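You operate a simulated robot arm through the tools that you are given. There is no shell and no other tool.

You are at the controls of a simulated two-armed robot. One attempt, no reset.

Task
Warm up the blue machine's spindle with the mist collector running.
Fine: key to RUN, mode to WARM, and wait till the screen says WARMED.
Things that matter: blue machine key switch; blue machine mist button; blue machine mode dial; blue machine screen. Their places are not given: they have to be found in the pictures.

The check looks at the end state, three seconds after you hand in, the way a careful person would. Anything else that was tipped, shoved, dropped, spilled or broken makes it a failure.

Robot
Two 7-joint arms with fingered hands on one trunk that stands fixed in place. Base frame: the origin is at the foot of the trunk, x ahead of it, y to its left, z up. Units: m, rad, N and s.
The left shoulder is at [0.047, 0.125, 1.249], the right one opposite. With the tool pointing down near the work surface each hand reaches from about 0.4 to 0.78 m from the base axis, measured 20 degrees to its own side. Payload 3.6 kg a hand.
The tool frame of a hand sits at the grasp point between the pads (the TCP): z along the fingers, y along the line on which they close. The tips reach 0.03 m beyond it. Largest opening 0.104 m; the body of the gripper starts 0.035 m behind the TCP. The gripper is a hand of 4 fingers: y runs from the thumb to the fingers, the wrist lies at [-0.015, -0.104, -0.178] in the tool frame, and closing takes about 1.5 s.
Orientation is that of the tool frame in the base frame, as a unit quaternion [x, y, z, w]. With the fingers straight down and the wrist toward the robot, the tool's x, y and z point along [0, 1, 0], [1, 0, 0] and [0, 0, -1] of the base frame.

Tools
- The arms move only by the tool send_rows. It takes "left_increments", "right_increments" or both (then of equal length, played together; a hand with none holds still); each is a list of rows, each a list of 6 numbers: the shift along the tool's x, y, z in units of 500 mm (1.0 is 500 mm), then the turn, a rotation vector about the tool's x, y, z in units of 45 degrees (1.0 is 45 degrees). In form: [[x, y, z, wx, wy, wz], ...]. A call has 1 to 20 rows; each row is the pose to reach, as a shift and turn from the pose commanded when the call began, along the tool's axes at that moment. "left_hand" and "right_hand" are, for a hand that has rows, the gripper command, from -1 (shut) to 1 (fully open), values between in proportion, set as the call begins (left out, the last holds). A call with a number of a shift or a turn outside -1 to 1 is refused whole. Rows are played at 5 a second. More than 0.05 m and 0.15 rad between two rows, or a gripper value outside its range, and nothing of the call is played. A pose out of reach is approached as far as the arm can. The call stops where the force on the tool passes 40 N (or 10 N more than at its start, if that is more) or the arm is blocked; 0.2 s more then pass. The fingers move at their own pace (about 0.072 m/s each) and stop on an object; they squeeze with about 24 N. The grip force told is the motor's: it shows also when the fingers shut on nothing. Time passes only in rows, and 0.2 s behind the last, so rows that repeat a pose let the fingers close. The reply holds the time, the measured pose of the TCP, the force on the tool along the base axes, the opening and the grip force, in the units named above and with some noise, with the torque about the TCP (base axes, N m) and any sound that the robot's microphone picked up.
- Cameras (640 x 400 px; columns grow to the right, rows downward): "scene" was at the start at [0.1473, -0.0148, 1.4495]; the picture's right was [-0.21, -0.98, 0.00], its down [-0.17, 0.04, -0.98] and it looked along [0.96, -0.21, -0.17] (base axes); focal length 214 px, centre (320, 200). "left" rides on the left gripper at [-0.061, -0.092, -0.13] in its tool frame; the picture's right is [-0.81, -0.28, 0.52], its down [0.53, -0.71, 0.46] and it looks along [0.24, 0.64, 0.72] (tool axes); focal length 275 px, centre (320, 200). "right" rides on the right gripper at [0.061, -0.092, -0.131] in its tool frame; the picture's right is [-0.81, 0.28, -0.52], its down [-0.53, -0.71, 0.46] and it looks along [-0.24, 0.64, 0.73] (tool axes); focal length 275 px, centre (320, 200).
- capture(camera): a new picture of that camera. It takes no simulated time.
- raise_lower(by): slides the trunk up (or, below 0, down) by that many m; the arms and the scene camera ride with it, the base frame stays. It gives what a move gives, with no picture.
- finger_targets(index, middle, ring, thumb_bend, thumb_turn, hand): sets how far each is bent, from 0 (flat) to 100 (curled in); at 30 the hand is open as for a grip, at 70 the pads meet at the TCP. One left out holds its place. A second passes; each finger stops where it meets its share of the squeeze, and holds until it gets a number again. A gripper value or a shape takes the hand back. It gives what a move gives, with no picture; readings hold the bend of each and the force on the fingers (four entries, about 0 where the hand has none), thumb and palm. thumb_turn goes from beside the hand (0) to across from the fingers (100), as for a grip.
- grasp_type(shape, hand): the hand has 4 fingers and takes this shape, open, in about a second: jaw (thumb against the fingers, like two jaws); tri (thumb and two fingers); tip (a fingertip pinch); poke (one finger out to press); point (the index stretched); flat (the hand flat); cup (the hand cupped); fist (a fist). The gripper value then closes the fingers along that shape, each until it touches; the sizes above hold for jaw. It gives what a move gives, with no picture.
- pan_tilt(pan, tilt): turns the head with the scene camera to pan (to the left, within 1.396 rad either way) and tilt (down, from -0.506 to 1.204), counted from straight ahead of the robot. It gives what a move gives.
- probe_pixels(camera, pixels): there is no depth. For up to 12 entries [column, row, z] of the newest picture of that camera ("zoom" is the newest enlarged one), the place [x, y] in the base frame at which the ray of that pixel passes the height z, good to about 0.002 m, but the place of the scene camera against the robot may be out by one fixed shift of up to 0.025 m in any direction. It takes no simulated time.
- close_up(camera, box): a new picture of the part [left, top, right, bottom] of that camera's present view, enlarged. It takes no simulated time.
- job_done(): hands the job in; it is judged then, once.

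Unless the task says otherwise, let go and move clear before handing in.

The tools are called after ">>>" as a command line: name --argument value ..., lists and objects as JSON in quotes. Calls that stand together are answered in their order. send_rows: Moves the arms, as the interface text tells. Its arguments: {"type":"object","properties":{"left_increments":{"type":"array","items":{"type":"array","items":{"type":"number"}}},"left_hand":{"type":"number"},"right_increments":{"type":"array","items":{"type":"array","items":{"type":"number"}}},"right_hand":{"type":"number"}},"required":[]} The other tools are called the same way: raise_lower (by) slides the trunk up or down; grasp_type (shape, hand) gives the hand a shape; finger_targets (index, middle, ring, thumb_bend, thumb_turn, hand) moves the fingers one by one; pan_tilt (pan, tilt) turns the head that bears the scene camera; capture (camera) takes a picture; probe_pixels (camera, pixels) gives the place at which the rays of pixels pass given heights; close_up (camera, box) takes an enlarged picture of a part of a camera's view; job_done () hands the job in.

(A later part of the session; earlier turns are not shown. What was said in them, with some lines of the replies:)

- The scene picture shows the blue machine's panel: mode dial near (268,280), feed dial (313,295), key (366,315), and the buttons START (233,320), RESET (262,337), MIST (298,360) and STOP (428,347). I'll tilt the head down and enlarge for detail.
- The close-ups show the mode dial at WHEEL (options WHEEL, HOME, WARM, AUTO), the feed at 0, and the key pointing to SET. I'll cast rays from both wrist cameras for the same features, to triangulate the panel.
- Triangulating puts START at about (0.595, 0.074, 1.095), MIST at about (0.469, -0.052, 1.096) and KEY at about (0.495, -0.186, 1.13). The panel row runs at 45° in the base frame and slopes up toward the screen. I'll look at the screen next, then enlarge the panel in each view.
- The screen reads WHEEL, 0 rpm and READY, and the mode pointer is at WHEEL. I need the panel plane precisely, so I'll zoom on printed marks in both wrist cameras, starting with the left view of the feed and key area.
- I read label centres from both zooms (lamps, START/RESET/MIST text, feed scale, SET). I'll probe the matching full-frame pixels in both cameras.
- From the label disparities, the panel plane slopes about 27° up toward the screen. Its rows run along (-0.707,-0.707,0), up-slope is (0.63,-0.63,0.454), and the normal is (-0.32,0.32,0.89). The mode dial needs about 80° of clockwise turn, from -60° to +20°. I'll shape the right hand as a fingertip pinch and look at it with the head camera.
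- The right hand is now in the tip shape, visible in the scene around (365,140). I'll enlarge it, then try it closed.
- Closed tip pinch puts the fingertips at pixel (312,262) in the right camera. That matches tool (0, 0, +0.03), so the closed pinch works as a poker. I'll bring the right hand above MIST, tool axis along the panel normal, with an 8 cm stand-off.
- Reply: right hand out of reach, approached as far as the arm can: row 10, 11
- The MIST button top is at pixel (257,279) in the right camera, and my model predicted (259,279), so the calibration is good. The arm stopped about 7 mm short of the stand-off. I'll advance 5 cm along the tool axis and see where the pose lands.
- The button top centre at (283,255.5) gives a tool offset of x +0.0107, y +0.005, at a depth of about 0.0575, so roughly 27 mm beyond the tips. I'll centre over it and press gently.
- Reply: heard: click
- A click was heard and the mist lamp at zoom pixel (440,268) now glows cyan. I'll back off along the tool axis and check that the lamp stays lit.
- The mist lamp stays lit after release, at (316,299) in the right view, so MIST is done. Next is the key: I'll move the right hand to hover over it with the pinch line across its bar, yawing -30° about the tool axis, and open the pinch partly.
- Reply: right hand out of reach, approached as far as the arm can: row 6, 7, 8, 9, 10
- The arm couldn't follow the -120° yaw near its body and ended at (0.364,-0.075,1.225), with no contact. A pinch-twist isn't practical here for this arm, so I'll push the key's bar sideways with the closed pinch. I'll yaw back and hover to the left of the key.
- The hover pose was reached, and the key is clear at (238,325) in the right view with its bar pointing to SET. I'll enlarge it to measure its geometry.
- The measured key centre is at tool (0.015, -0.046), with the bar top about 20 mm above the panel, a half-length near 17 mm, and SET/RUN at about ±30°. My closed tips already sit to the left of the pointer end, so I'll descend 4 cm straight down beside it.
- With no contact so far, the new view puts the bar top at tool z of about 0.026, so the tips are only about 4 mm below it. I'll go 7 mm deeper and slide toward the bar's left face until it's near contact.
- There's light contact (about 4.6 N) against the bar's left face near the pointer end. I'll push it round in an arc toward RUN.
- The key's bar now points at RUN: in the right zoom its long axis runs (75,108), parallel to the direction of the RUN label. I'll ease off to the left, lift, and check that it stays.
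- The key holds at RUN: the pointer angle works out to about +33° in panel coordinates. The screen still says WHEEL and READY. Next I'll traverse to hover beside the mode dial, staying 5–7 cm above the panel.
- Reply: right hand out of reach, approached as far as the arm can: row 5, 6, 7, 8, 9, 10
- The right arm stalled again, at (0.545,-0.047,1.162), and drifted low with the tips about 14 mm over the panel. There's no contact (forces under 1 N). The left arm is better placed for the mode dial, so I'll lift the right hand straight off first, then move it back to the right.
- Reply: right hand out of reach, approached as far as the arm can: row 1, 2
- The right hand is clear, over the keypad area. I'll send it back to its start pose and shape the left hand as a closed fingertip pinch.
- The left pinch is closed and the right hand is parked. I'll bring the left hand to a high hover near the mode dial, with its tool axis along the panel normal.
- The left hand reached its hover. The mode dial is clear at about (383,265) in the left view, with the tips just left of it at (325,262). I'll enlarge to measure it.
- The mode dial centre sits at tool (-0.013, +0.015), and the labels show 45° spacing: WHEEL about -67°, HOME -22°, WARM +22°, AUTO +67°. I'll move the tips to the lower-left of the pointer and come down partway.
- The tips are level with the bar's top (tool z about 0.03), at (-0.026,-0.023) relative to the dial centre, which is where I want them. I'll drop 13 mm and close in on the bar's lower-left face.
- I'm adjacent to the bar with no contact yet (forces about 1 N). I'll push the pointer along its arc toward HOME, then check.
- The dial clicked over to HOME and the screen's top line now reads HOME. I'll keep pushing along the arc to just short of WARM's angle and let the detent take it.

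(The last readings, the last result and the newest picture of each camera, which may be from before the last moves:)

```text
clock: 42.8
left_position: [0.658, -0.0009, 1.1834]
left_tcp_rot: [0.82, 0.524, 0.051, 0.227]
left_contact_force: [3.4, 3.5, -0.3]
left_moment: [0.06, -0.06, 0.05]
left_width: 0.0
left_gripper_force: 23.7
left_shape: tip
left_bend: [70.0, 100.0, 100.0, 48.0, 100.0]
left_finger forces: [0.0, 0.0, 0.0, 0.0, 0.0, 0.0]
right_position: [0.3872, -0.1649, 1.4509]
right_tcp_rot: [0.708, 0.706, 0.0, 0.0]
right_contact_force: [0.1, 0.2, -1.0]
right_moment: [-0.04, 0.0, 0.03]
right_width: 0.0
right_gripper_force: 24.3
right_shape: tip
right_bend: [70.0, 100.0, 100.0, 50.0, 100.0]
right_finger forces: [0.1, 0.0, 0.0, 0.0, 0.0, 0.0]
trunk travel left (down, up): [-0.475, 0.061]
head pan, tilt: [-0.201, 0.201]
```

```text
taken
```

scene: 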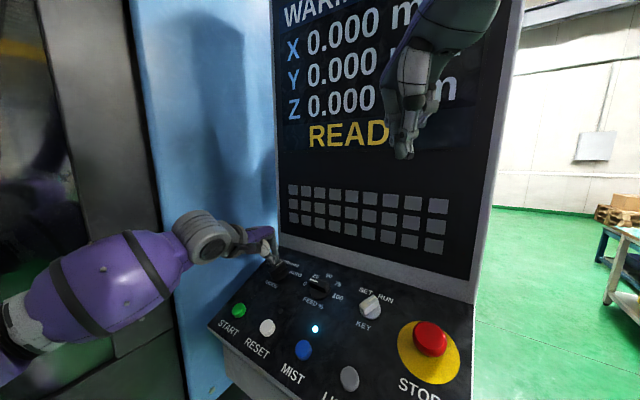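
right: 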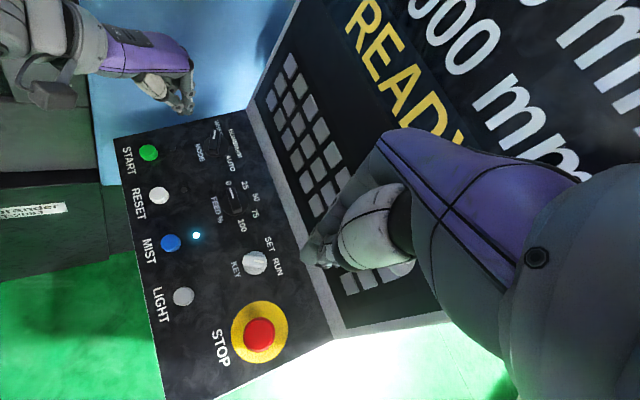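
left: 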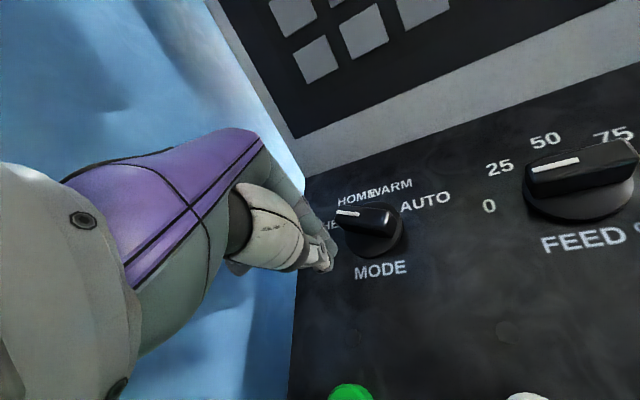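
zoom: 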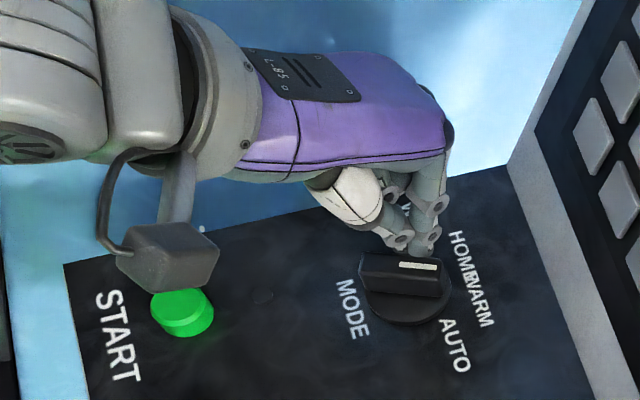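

The screen's top line now reads WARM, and the pointer is near +20°. I'll back the fingers off to the left, lift away, and check that the dial settles there.

>>> send_rows --left_increments '[[0.012, 0.0, 0, 0, 0, 0], [0.024, 0.0, 0, 0, 0, 0], [0.024, 0, -0.03, 0, 0, 0], [0.024, -0.005, -0.07, 0, 0, 0], [0.02, -0.01, -0.12, 0, 0, 0], [0.0, -0.03, -0.17, 0, 0, 0], [0.0, -0.03, -0.17, 0, 0, 0]]'

>>> capture --camera "left"

>>> close_up --camera "right" --box '[120, 60, 300, 280]'

>>> pan_tilt --pan -0.2 --tilt 0.0

>>> capture --camera "scene"

```text
clock: 44.4
left_position: [0.6189, 0.0324, 1.2548]
left_tcp_rot: [0.82, 0.523, 0.05, 0.227]
left_contact_force: [0.0, -1.2, 0.8]
left_moment: [0.03, 0.0, 0.04]
left_width: 0.0
left_gripper_force: 24.2
left_shape: tip
left_bend: [70.0, 100.0, 100.0, 50.0, 100.0]
left_finger forces: [0.0, 0.0, 0.0, 0.0, 0.0, 0.1]
right_position: [0.3874, -0.1661, 1.4507]
right_tcp_rot: [0.708, 0.706, 0.0, -0.001]
right_contact_force: [1.2, 0.5, -0.2]
right_moment: [-0.02, 0.01, -0.02]
right_width: 0.0
right_gripper_force: 23.9
right_shape: tip
right_bend: [70.0, 100.0, 100.0, 50.0, 100.0]
right_finger forces: [0.0, 0.0, 0.1, 0.0, 0.1, 0.0]
trunk travel left (down, up): [-0.475, 0.061]
head pan, tilt: [-0.201, 0.201]
```

```text
taken
```

left: 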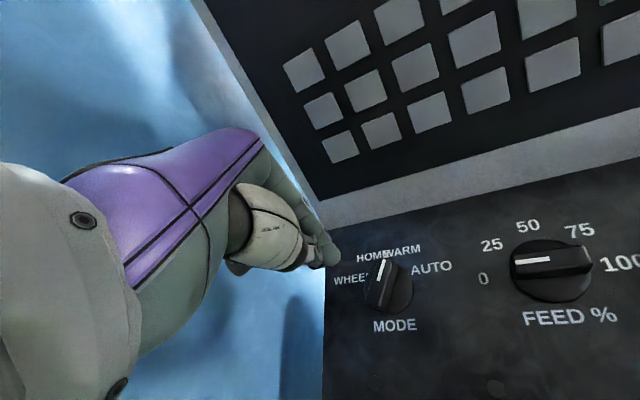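

```text
1.82 times, centred on (210, 170) of right
```

zoom: 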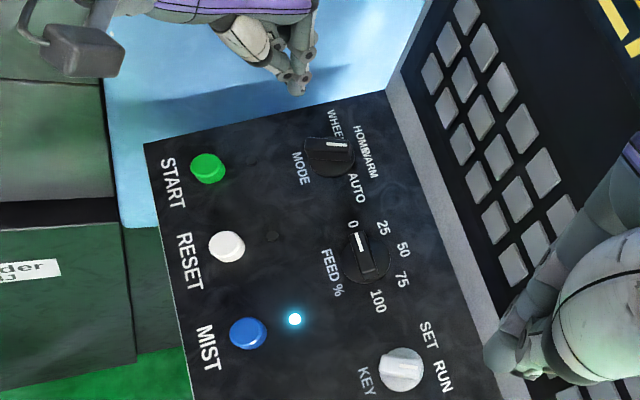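

```text
clock: 45.1
left_position: [0.618, 0.0321, 1.2554]
left_tcp_rot: [0.82, 0.523, 0.05, 0.227]
left_contact_force: [0.2, 0.3, 0.4]
left_moment: [-0.01, -0.01, 0.01]
left_width: 0.0
left_gripper_force: 23.9
left_shape: tip
left_bend: [70.0, 100.0, 100.0, 50.0, 100.0]
left_finger forces: [0.1, 0.1, 0.0, 0.0, 0.1, 0.0]
right_position: [0.3875, -0.1662, 1.4518]
right_tcp_rot: [0.708, 0.706, 0.0, 0.0]
right_contact_force: [-0.4, 0.5, -0.5]
right_moment: [0.0, 0.04, -0.02]
right_width: 0.0003
right_gripper_force: 24.3
right_shape: tip
right_bend: [70.0, 100.0, 100.0, 50.0, 100.0]
right_finger forces: [0.0, 0.0, 0.0, 0.1, 0.0, 0.0]
trunk travel left (down, up): [-0.475, 0.061]
head pan, tilt: [-0.201, 0.0]
```

```text
taken
```

scene: 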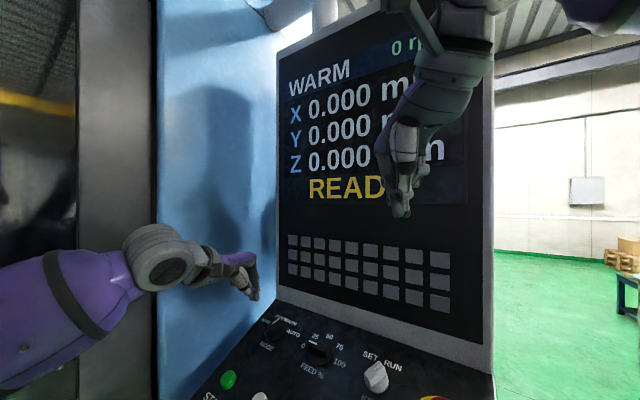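

The dial rests at WARM and the screen reads WARM, 0 r(pm), READY. The right hand blocks part of the screen, so I'll shift it to the right, which also lets time pass, then read the screen.

>>> send_rows --right_increments '[[-0.05, 0, 0, 0, 0, 0], [-0.1, 0, 0, 0, 0, 0], [-0.15, 0, 0, 0, 0, 0], [-0.2, 0, 0, 0, 0, 0], [-0.24, 0, 0, 0, 0, 0], [-0.24, 0, 0, 0, 0, 0]]'

>>> capture --camera "scene"

>>> close_up --camera "scene" --box '[260, 20, 500, 220]'

```text
clock: 46.5
left_position: [0.617, 0.0313, 1.2557]
left_tcp_rot: [0.82, 0.523, 0.05, 0.227]
left_contact_force: [0.2, 0.7, -0.6]
left_moment: [-0.06, 0.01, -0.01]
left_width: 0.0
left_gripper_force: 24.2
left_shape: tip
left_bend: [70.0, 100.0, 100.0, 50.0, 100.0]
left_finger forces: [0.0, 0.1, 0.0, 0.0, 0.1, 0.0]
right_position: [0.3883, -0.2878, 1.451]
right_tcp_rot: [0.707, 0.707, 0.0, 0.0]
right_contact_force: [-0.8, 0.0, 1.0]
right_moment: [0.0, 0.01, -0.03]
right_width: 0.0
right_gripper_force: 23.7
right_shape: tip
right_bend: [70.0, 100.0, 100.0, 50.0, 100.0]
right_finger forces: [0.0, 0.1, 0.0, 0.1, 0.1, 0.0]
trunk travel left (down, up): [-0.475, 0.061]
head pan, tilt: [-0.201, 0.0]
```

```text
taken
```

scene: 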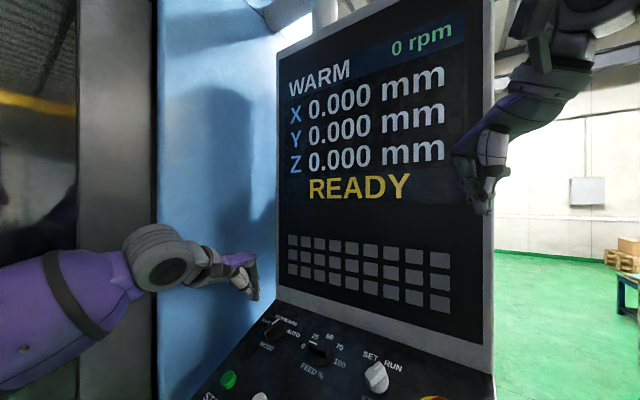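

```text
2.00 times, centred on (380, 120) of scene
```

zoom: 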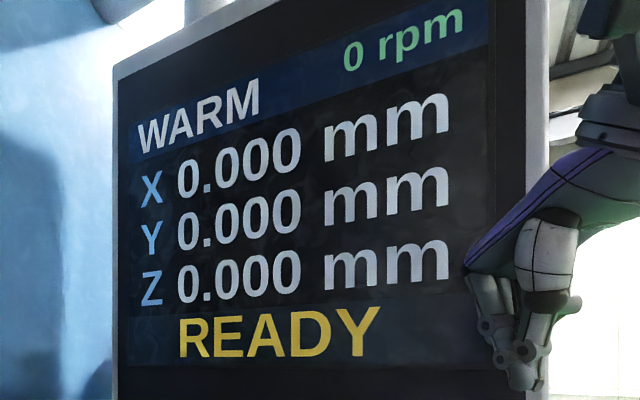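

It reads WARM, 0 rpm, READY, with no change yet. START isn't listed among the things that matter, so I'll wait a few seconds and check whether warm-up begins by itself.

>>> send_rows --right_increments '[[0, 0, 0, 0, 0, 0], [0, 0, 0, 0, 0, 0], [0, 0, 0, 0, 0, 0], [0, 0, 0, 0, 0, 0], [0, 0, 0, 0, 0, 0], [0, 0, 0, 0, 0, 0], [0, 0, 0, 0, 0, 0], [0, 0, 0, 0, 0, 0], [0, 0, 0, 0, 0, 0], [0, 0, 0, 0, 0, 0], [0, 0, 0, 0, 0, 0], [0, 0, 0, 0, 0, 0], [0, 0, 0, 0, 0, 0], [0, 0, 0, 0, 0, 0], [0, 0, 0, 0, 0, 0]]'

>>> close_up --camera "scene" --box '[260, 20, 500, 220]'

>>> pan_tilt --pan -0.2 --tilt 0.45

>>> close_up --camera "scene" --box '[200, 120, 460, 300]'

>>> close_up --camera "left" --box '[320, 220, 460, 340]'

```text
clock: 49.7
left_position: [0.6172, 0.0319, 1.2546]
left_tcp_rot: [0.819, 0.524, 0.051, 0.227]
left_contact_force: [-0.7, -0.2, 0.6]
left_moment: [-0.01, 0.04, 0.04]
left_width: 0.0
left_gripper_force: 24.6
left_shape: tip
left_bend: [70.0, 100.0, 100.0, 50.0, 100.0]
left_finger forces: [0.0, 0.0, 0.0, 0.0, 0.0, 0.0]
right_position: [0.3893, -0.2884, 1.4511]
right_tcp_rot: [0.707, 0.707, 0.0, 0.001]
right_contact_force: [0.7, -0.3, -0.6]
right_moment: [0.05, -0.02, -0.01]
right_width: 0.0
right_gripper_force: 23.9
right_shape: tip
right_bend: [70.0, 100.0, 100.0, 50.0, 100.0]
right_finger forces: [0.0, 0.0, 0.0, 0.0, 0.0, 0.1]
trunk travel left (down, up): [-0.475, 0.061]
head pan, tilt: [-0.201, 0.0]
```

```text
2.00 times, centred on (380, 120) of scene
```

zoom: 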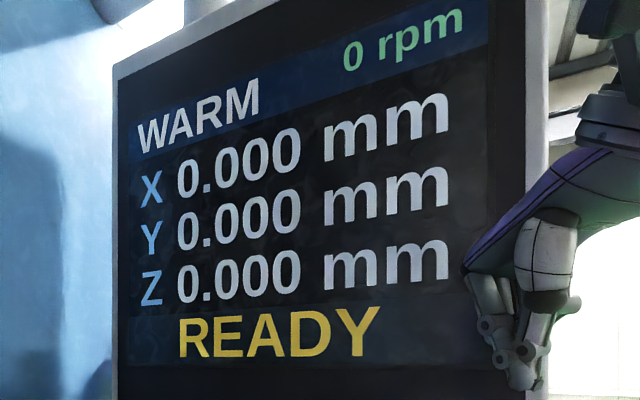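

```text
clock: 50.6
left_position: [0.6175, 0.0313, 1.2554]
left_tcp_rot: [0.82, 0.523, 0.05, 0.228]
left_contact_force: [-0.6, 1.1, -0.6]
left_moment: [0.0, -0.02, 0.01]
left_width: 0.0
left_gripper_force: 23.7
left_shape: tip
left_bend: [70.0, 100.0, 100.0, 50.0, 100.0]
left_finger forces: [0.1, 0.0, 0.0, 0.1, 0.0, 0.0]
right_position: [0.3881, -0.2884, 1.4529]
right_tcp_rot: [0.708, 0.707, 0.0, 0.001]
right_contact_force: [-0.2, 0.7, -0.5]
right_moment: [0.04, -0.02, -0.02]
right_width: 0.0001
right_gripper_force: 24.2
right_shape: tip
right_bend: [70.0, 100.0, 100.0, 50.0, 100.0]
right_finger forces: [0.0, 0.1, 0.0, 0.1, 0.0, 0.1]
trunk travel left (down, up): [-0.475, 0.061]
head pan, tilt: [-0.201, 0.45]
```

```text
2.22 times, centred on (330, 210) of scene
```

zoom: 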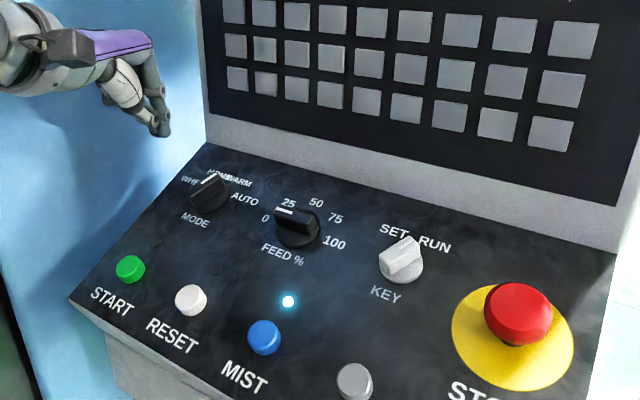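

```text
3.33 times, centred on (390, 280) of left
```

zoom: 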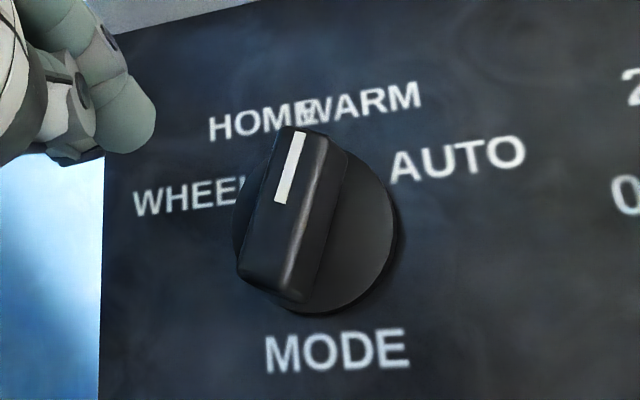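

Mode measures at about +20° (WARM) and the mist lamp is lit, yet the screen still says READY with 0 rpm after 8 s. I'll wait another 4 s and look closely at the key with the head camera.

>>> send_rows --right_increments '[[0, 0, 0, 0, 0, 0], [0, 0, 0, 0, 0, 0], [0, 0, 0, 0, 0, 0], [0, 0, 0, 0, 0, 0], [0, 0, 0, 0, 0, 0], [0, 0, 0, 0, 0, 0], [0, 0, 0, 0, 0, 0], [0, 0, 0, 0, 0, 0], [0, 0, 0, 0, 0, 0], [0, 0, 0, 0, 0, 0], [0, 0, 0, 0, 0, 0], [0, 0, 0, 0, 0, 0], [0, 0, 0, 0, 0, 0], [0, 0, 0, 0, 0, 0], [0, 0, 0, 0, 0, 0], [0, 0, 0, 0, 0, 0], [0, 0, 0, 0, 0, 0], [0, 0, 0, 0, 0, 0], [0, 0, 0, 0, 0, 0], [0, 0, 0, 0, 0, 0]]'

>>> close_up --camera "scene" --box '[320, 190, 420, 270]'

>>> capture --camera "scene"

>>> capture --camera "right"

```text
clock: 54.8
left_position: [0.6178, 0.0319, 1.2555]
left_tcp_rot: [0.82, 0.523, 0.05, 0.228]
left_contact_force: [-0.4, 0.2, -0.2]
left_moment: [0.03, -0.01, 0.02]
left_width: 0.0003
left_gripper_force: 24.2
left_shape: tip
left_bend: [70.0, 100.0, 100.0, 50.0, 100.0]
left_finger forces: [0.1, 0.1, 0.0, 0.0, 0.1, 0.1]
right_position: [0.389, -0.2869, 1.4514]
right_tcp_rot: [0.708, 0.706, 0.0, 0.0]
right_contact_force: [0.3, 0.7, 0.8]
right_moment: [-0.02, -0.01, -0.03]
right_width: 0.0
right_gripper_force: 24.1
right_shape: tip
right_bend: [70.0, 100.0, 100.0, 50.0, 100.0]
right_finger forces: [0.1, 0.0, 0.0, 0.0, 0.0, 0.1]
trunk travel left (down, up): [-0.475, 0.061]
head pan, tilt: [-0.201, 0.45]
```

```text
5.00 times, centred on (370, 230) of scene
```

zoom: 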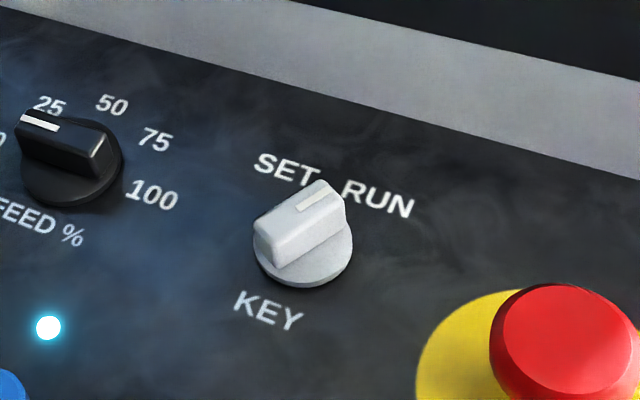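

```text
taken
```

scene: 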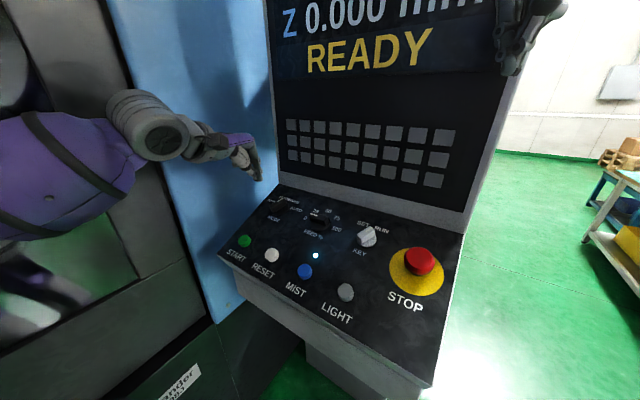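

```text
taken
```

right: 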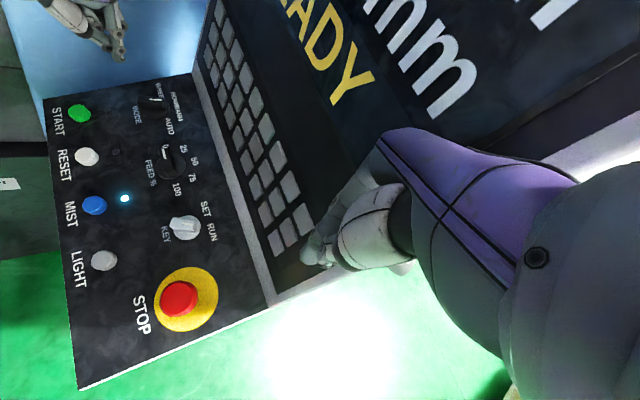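

Key, mode and mist are all set, yet the screen still says READY at 0 rpm 12 s later, so the cycle needs START, which is the natural next step. I'll hover the left pinch above the green START button.

>>> send_rows --left_increments '[[0.02, -0.04, 0.01, 0, 0, 0], [0.04, -0.08, 0.02, 0, 0, 0], [0.06, -0.12, 0.035, 0, 0, 0], [0.08, -0.16, 0.055, 0, 0, 0], [0.1024, -0.2038, 0.0836, 0, 0, 0], [0.1024, -0.2038, 0.0836, 0, 0, 0]]'

>>> capture --camera "left"

>>> close_up --camera "left" --box '[240, 200, 420, 340]'

>>> close_up --camera "right" --box '[20, 0, 200, 180]'

```text
clock: 56.2
left_position: [0.5672, 0.0995, 1.1631]
left_tcp_rot: [0.82, 0.522, 0.05, 0.229]
left_contact_force: [0.3, 0.4, 0.8]
left_moment: [0.01, -0.01, 0.02]
left_width: 0.0002
left_gripper_force: 24.0
left_shape: tip
left_bend: [70.0, 100.0, 100.0, 50.0, 100.0]
left_finger forces: [0.1, 0.1, 0.1, 0.0, 0.0, 0.0]
right_position: [0.389, -0.2873, 1.4511]
right_tcp_rot: [0.708, 0.706, 0.001, -0.002]
right_contact_force: [-0.3, 0.8, -0.3]
right_moment: [0.0, -0.02, 0.01]
right_width: 0.0
right_gripper_force: 24.0
right_shape: tip
right_bend: [70.0, 100.0, 100.0, 50.0, 100.0]
right_finger forces: [0.0, 0.0, 0.0, 0.0, 0.0, 0.1]
trunk travel left (down, up): [-0.475, 0.061]
head pan, tilt: [-0.201, 0.45]
```

```text
taken
```

left: 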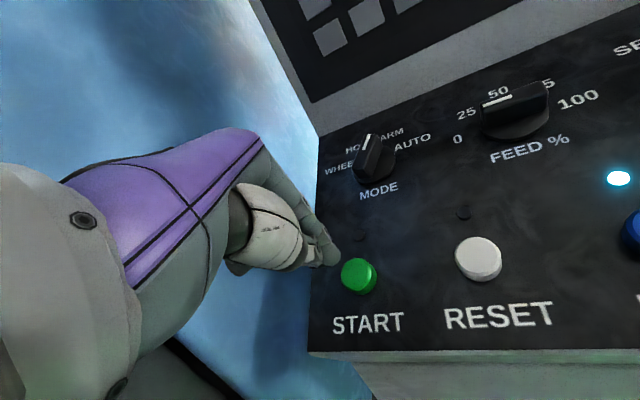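

```text
2.86 times, centred on (330, 270) of left
```

zoom: 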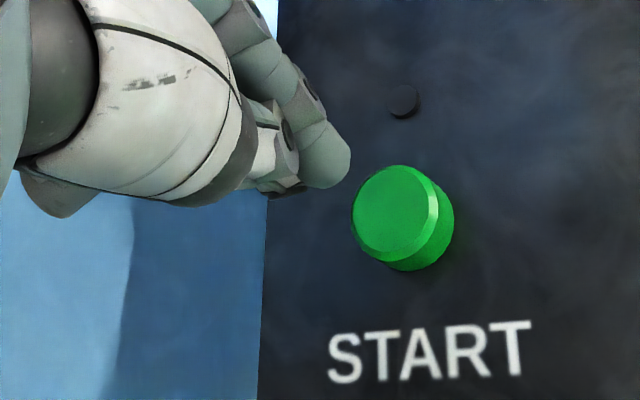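

```text
2.22 times, centred on (110, 90) of right
```

zoom: 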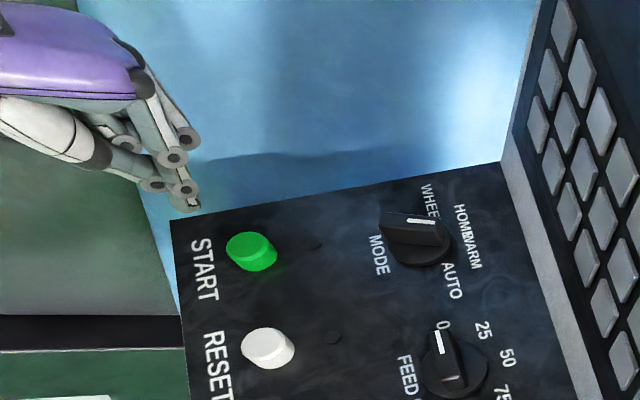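

START's top centre at full pixel (355.5,274.5) works out to almost directly below the tips, about 47 mm beneath them. I'll press it straight down with the same depth margin that worked for MIST.

>>> send_rows --left_increments '[[0.003, 0.004, 0.03, 0, 0, 0], [0.003, 0.004, 0.06, 0, 0, 0], [0.003, 0.004, 0.08, 0, 0, 0], [0.003, 0.004, 0.09, 0, 0, 0], [0.003, 0.004, 0.096, 0, 0, 0], [0.003, 0.004, 0.1, 0, 0, 0], [0.003, 0.004, 0.104, 0, 0, 0], [0.003, 0.004, 0.104, 0, 0, 0]]'

>>> close_up --camera "left" --box '[240, 200, 420, 340]'

>>> capture --camera "scene"

```text
clock: 58.0
left_position: [0.5871, 0.0826, 1.1196]
left_tcp_rot: [0.819, 0.523, 0.051, 0.229]
left_contact_force: [-0.6, 2.5, 3.0]
left_moment: [0.02, -0.01, 0.05]
left_width: 0.0
left_gripper_force: 24.3
left_shape: tip
left_bend: [70.0, 100.0, 100.0, 50.0, 100.0]
left_finger forces: [0.0, 0.0, 0.0, 0.0, 0.1, 0.1]
right_position: [0.3879, -0.2875, 1.4511]
right_tcp_rot: [0.708, 0.706, 0.0, 0.0]
right_contact_force: [-0.6, 0.1, -0.7]
right_moment: [-0.04, 0.03, -0.01]
right_width: 0.0001
right_gripper_force: 23.9
right_shape: tip
right_bend: [70.0, 100.0, 100.0, 50.0, 100.0]
right_finger forces: [0.0, 0.0, 0.0, 0.0, 0.0, 0.1]
trunk travel left (down, up): [-0.475, 0.061]
head pan, tilt: [-0.201, 0.45]
heard: click
```

```text
2.86 times, centred on (330, 270) of left
```

zoom: 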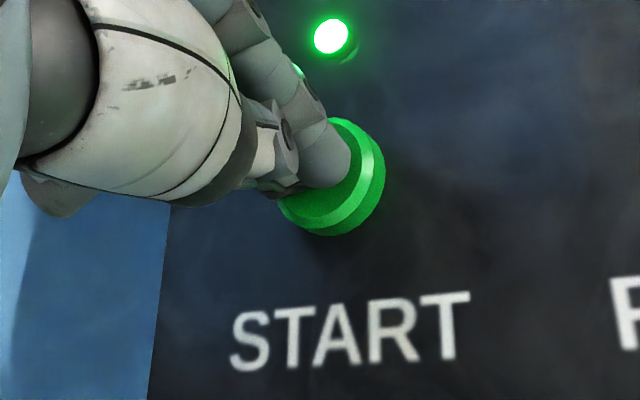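

```text
taken
```

scene: 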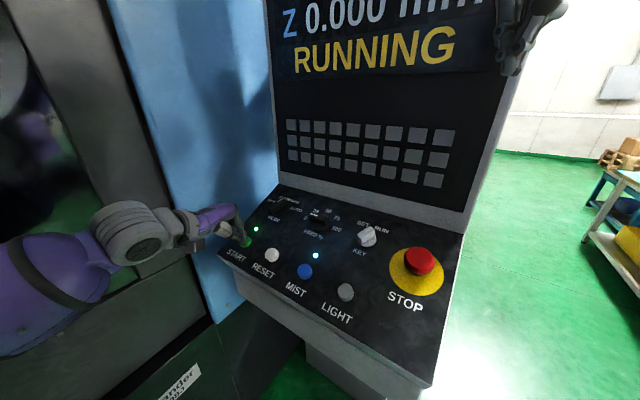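

The START lamp is lit green, a click was heard, and the screen now says RUNNING. I'll withdraw the left hand straight up and back, then aim the head at the screen to watch for WARMED.

>>> send_rows --left_increments '[[0, 0, -0.03, 0, 0, 0], [0, 0, -0.08, 0, 0, 0], [0, 0, -0.14, 0, 0, 0], [0, -0.04, -0.2, 0, 0, 0], [0, -0.1, -0.26, 0, 0, 0], [0, -0.16, -0.3, 0, 0, 0], [0, -0.16, -0.3, 0, 0, 0]]'

>>> pan_tilt --pan -0.2 --tilt 0.15

>>> capture --camera "scene"

```text
clock: 59.6
left_position: [0.4701, 0.158, 1.218]
left_tcp_rot: [0.82, 0.524, 0.051, 0.227]
left_contact_force: [-0.5, -0.5, -0.4]
left_moment: [0.0, 0.01, -0.02]
left_width: 0.0001
left_gripper_force: 24.2
left_shape: tip
left_bend: [70.0, 100.0, 100.0, 50.0, 100.0]
left_finger forces: [0.0, 0.1, 0.1, 0.1, 0.0, 0.0]
right_position: [0.3902, -0.2887, 1.4496]
right_tcp_rot: [0.707, 0.707, 0.001, 0.0]
right_contact_force: [-0.6, -0.1, -0.4]
right_moment: [0.02, 0.0, -0.03]
right_width: 0.0
right_gripper_force: 23.8
right_shape: tip
right_bend: [70.0, 100.0, 100.0, 50.0, 100.0]
right_finger forces: [0.1, 0.1, 0.0, 0.0, 0.0, 0.0]
trunk travel left (down, up): [-0.475, 0.061]
head pan, tilt: [-0.201, 0.45]
```

```text
clock: 60.4
left_position: [0.4702, 0.1582, 1.219]
left_tcp_rot: [0.82, 0.522, 0.049, 0.228]
left_contact_force: [0.7, -0.1, -0.1]
left_moment: [0.03, 0.03, 0.03]
left_width: 0.0002
left_gripper_force: 23.8
left_shape: tip
left_bend: [70.0, 100.0, 100.0, 50.0, 100.0]
left_finger forces: [0.0, 0.0, 0.1, 0.1, 0.1, 0.0]
right_position: [0.3885, -0.287, 1.4513]
right_tcp_rot: [0.708, 0.706, 0.0, 0.0]
right_contact_force: [0.5, 0.3, -0.5]
right_moment: [0.0, 0.0, 0.01]
right_width: 0.0
right_gripper_force: 24.2
right_shape: tip
right_bend: [70.0, 100.0, 100.0, 50.0, 100.0]
right_finger forces: [0.0, 0.0, 0.1, 0.0, 0.0, 0.0]
trunk travel left (down, up): [-0.475, 0.061]
head pan, tilt: [-0.201, 0.15]
```

```text
taken
```

scene: 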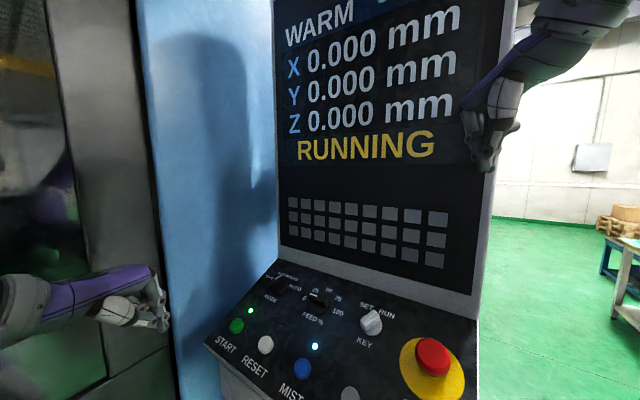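

The screen reads WARM and RUNNING, with the START and MIST lamps lit and both hands clear. I'll wait with the arms still.

>>> send_rows --left_increments '[[0, 0, 0, 0, 0, 0], [0, 0, 0, 0, 0, 0], [0, 0, 0, 0, 0, 0], [0, 0, 0, 0, 0, 0], [0, 0, 0, 0, 0, 0], [0, 0, 0, 0, 0, 0], [0, 0, 0, 0, 0, 0], [0, 0, 0, 0, 0, 0], [0, 0, 0, 0, 0, 0], [0, 0, 0, 0, 0, 0], [0, 0, 0, 0, 0, 0], [0, 0, 0, 0, 0, 0], [0, 0, 0, 0, 0, 0], [0, 0, 0, 0, 0, 0], [0, 0, 0, 0, 0, 0], [0, 0, 0, 0, 0, 0], [0, 0, 0, 0, 0, 0], [0, 0, 0, 0, 0, 0], [0, 0, 0, 0, 0, 0], [0, 0, 0, 0, 0, 0]]'

>>> capture --camera "scene"

```text
clock: 64.6
left_position: [0.4698, 0.1575, 1.2187]
left_tcp_rot: [0.82, 0.523, 0.05, 0.228]
left_contact_force: [-0.4, -0.1, -0.5]
left_moment: [-0.03, 0.04, 0.04]
left_width: 0.0002
left_gripper_force: 23.9
left_shape: tip
left_bend: [70.0, 100.0, 100.0, 50.0, 100.0]
left_finger forces: [0.1, 0.0, 0.1, 0.0, 0.0, 0.0]
right_position: [0.3878, -0.288, 1.4522]
right_tcp_rot: [0.708, 0.707, 0.001, 0.001]
right_contact_force: [-0.6, 0.4, 0.7]
right_moment: [-0.01, 0.0, -0.01]
right_width: 0.0001
right_gripper_force: 24.1
right_shape: tip
right_bend: [70.0, 100.0, 100.0, 50.0, 100.0]
right_finger forces: [0.0, 0.0, 0.0, 0.0, 0.1, 0.1]
trunk travel left (down, up): [-0.475, 0.061]
head pan, tilt: [-0.201, 0.15]
```

```text
taken
```

scene: 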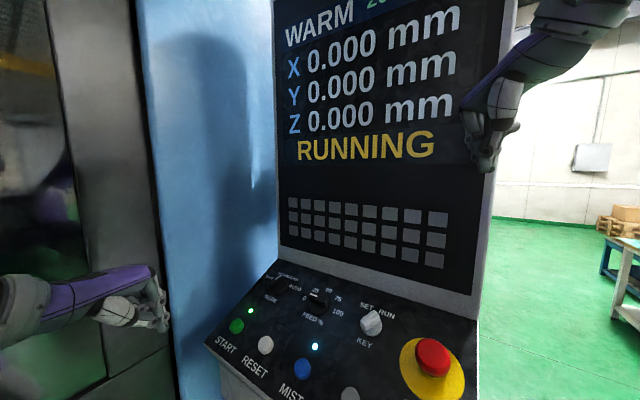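

It's still RUNNING, and the spindle speed is just coming into view at (378,2). I'll tilt up a little to read the rpm as well and keep waiting.

>>> pan_tilt --pan -0.2 --tilt 0.05

>>> send_rows --left_increments '[[0, 0, 0, 0, 0, 0], [0, 0, 0, 0, 0, 0], [0, 0, 0, 0, 0, 0], [0, 0, 0, 0, 0, 0], [0, 0, 0, 0, 0, 0], [0, 0, 0, 0, 0, 0], [0, 0, 0, 0, 0, 0], [0, 0, 0, 0, 0, 0], [0, 0, 0, 0, 0, 0], [0, 0, 0, 0, 0, 0], [0, 0, 0, 0, 0, 0], [0, 0, 0, 0, 0, 0], [0, 0, 0, 0, 0, 0], [0, 0, 0, 0, 0, 0], [0, 0, 0, 0, 0, 0], [0, 0, 0, 0, 0, 0], [0, 0, 0, 0, 0, 0], [0, 0, 0, 0, 0, 0], [0, 0, 0, 0, 0, 0], [0, 0, 0, 0, 0, 0]]'

>>> capture --camera "scene"

```text
clock: 65.3
left_position: [0.4716, 0.1585, 1.2178]
left_tcp_rot: [0.82, 0.523, 0.05, 0.227]
left_contact_force: [-0.2, 0.3, 0.6]
left_moment: [0.01, -0.03, -0.04]
left_width: 0.0001
left_gripper_force: 24.3
left_shape: tip
left_bend: [70.0, 100.0, 100.0, 50.0, 100.0]
left_finger forces: [0.1, 0.0, 0.1, 0.0, 0.0, 0.0]
right_position: [0.3894, -0.2875, 1.4508]
right_tcp_rot: [0.708, 0.707, 0.001, 0.0]
right_contact_force: [-0.3, -1.8, 0.1]
right_moment: [0.0, -0.02, -0.03]
right_width: 0.0002
right_gripper_force: 23.4
right_shape: tip
right_bend: [70.0, 100.0, 100.0, 50.0, 100.0]
right_finger forces: [0.0, 0.0, 0.0, 0.0, 0.0, 0.0]
trunk travel left (down, up): [-0.475, 0.061]
head pan, tilt: [-0.201, 0.051]
```

```text
clock: 69.5
left_position: [0.4701, 0.159, 1.2187]
left_tcp_rot: [0.82, 0.523, 0.05, 0.228]
left_contact_force: [-0.3, 0.3, -0.5]
left_moment: [0.03, -0.02, 0.01]
left_width: 0.0
left_gripper_force: 24.5
left_shape: tip
left_bend: [70.0, 100.0, 100.0, 50.0, 100.0]
left_finger forces: [0.1, 0.0, 0.0, 0.0, 0.0, 0.1]
right_position: [0.389, -0.288, 1.4511]
right_tcp_rot: [0.708, 0.706, 0.0, 0.001]
right_contact_force: [-0.3, 0.1, -0.2]
right_moment: [-0.02, 0.06, 0.01]
right_width: 0.0
right_gripper_force: 23.7
right_shape: tip
right_bend: [70.0, 100.0, 100.0, 50.0, 100.0]
right_finger forces: [0.0, 0.0, 0.1, 0.0, 0.0, 0.0]
trunk travel left (down, up): [-0.475, 0.061]
head pan, tilt: [-0.201, 0.051]
```

```text
taken
```

scene: 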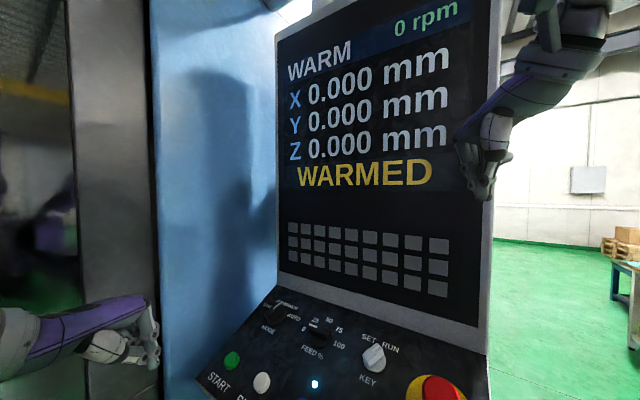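

The screen now says WARMED at 0 rpm, and the mist lamp at (315,384) is still lit. I'll take one last look at the panel before handing in.

>>> pan_tilt --pan -0.2 --tilt 0.3

>>> capture --camera "scene"

>>> close_up --camera "scene" --box '[200, 200, 480, 390]'

```text
clock: 70.2
left_position: [0.4711, 0.1577, 1.2192]
left_tcp_rot: [0.82, 0.523, 0.051, 0.227]
left_contact_force: [0.3, 0.2, -0.4]
left_moment: [0.0, -0.02, -0.01]
left_width: 0.0
left_gripper_force: 24.0
left_shape: tip
left_bend: [70.0, 100.0, 100.0, 50.0, 100.0]
left_finger forces: [0.1, 0.1, 0.1, 0.1, 0.0, 0.0]
right_position: [0.388, -0.2876, 1.4516]
right_tcp_rot: [0.707, 0.707, 0.001, 0.001]
right_contact_force: [0.2, -1.0, 0.2]
right_moment: [-0.02, -0.01, -0.01]
right_width: 0.0
right_gripper_force: 23.7
right_shape: tip
right_bend: [70.0, 100.0, 100.0, 50.0, 100.0]
right_finger forces: [0.1, 0.1, 0.0, 0.0, 0.0, 0.0]
trunk travel left (down, up): [-0.475, 0.061]
head pan, tilt: [-0.201, 0.3]
```

```text
taken
```

scene: 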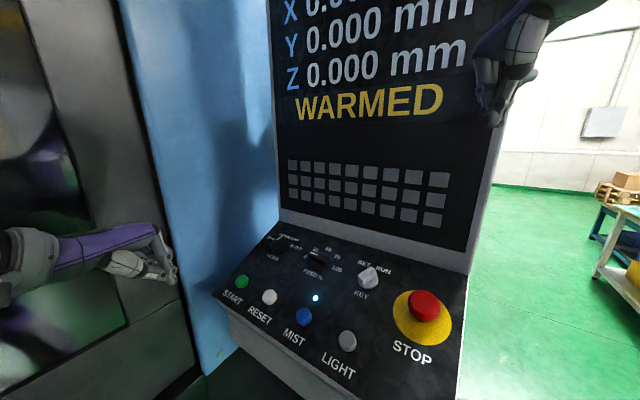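

```text
2.11 times, centred on (340, 295) of scene
```

zoom: 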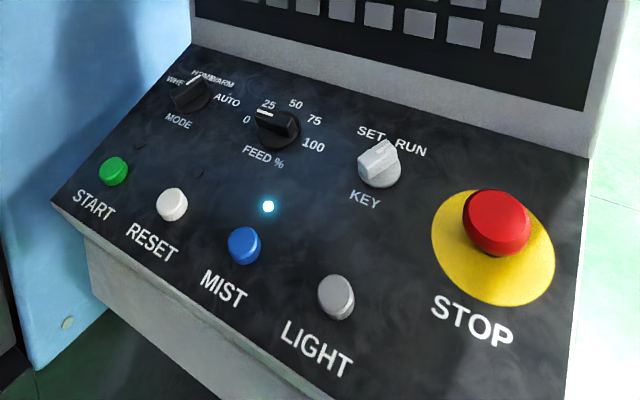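

The final view shows WARMED on the screen, the key at RUN, the mode dial at WARM and the mist lamp lit at zoom (267,206). The feed, LIGHT and STOP controls are as I found them, and both hands are clear, so I'm handing in.

>>> job_done

```text
The job is handed in.
```

The blue machine's spindle is warmed up. The screen reads WARMED at 0 rpm and the mist collector is still running.

- **Controls:** the key is at RUN, the mode dial is at WARM, and the mist lamp is lit.
- **START:** I also pressed START, which your instructions didn't mention. With everything set, the screen stayed on READY for 12 seconds, and pressing START began the warm-up cycle. Its lamp went out when the cycle finished.
- **Mode dial:** it passed through HOME on the way from WHEEL to WARM. The axes stayed at 0.000.

I left RESET, LIGHT, FEED and STOP alone, and both hands were clear of the panel when I handed in.
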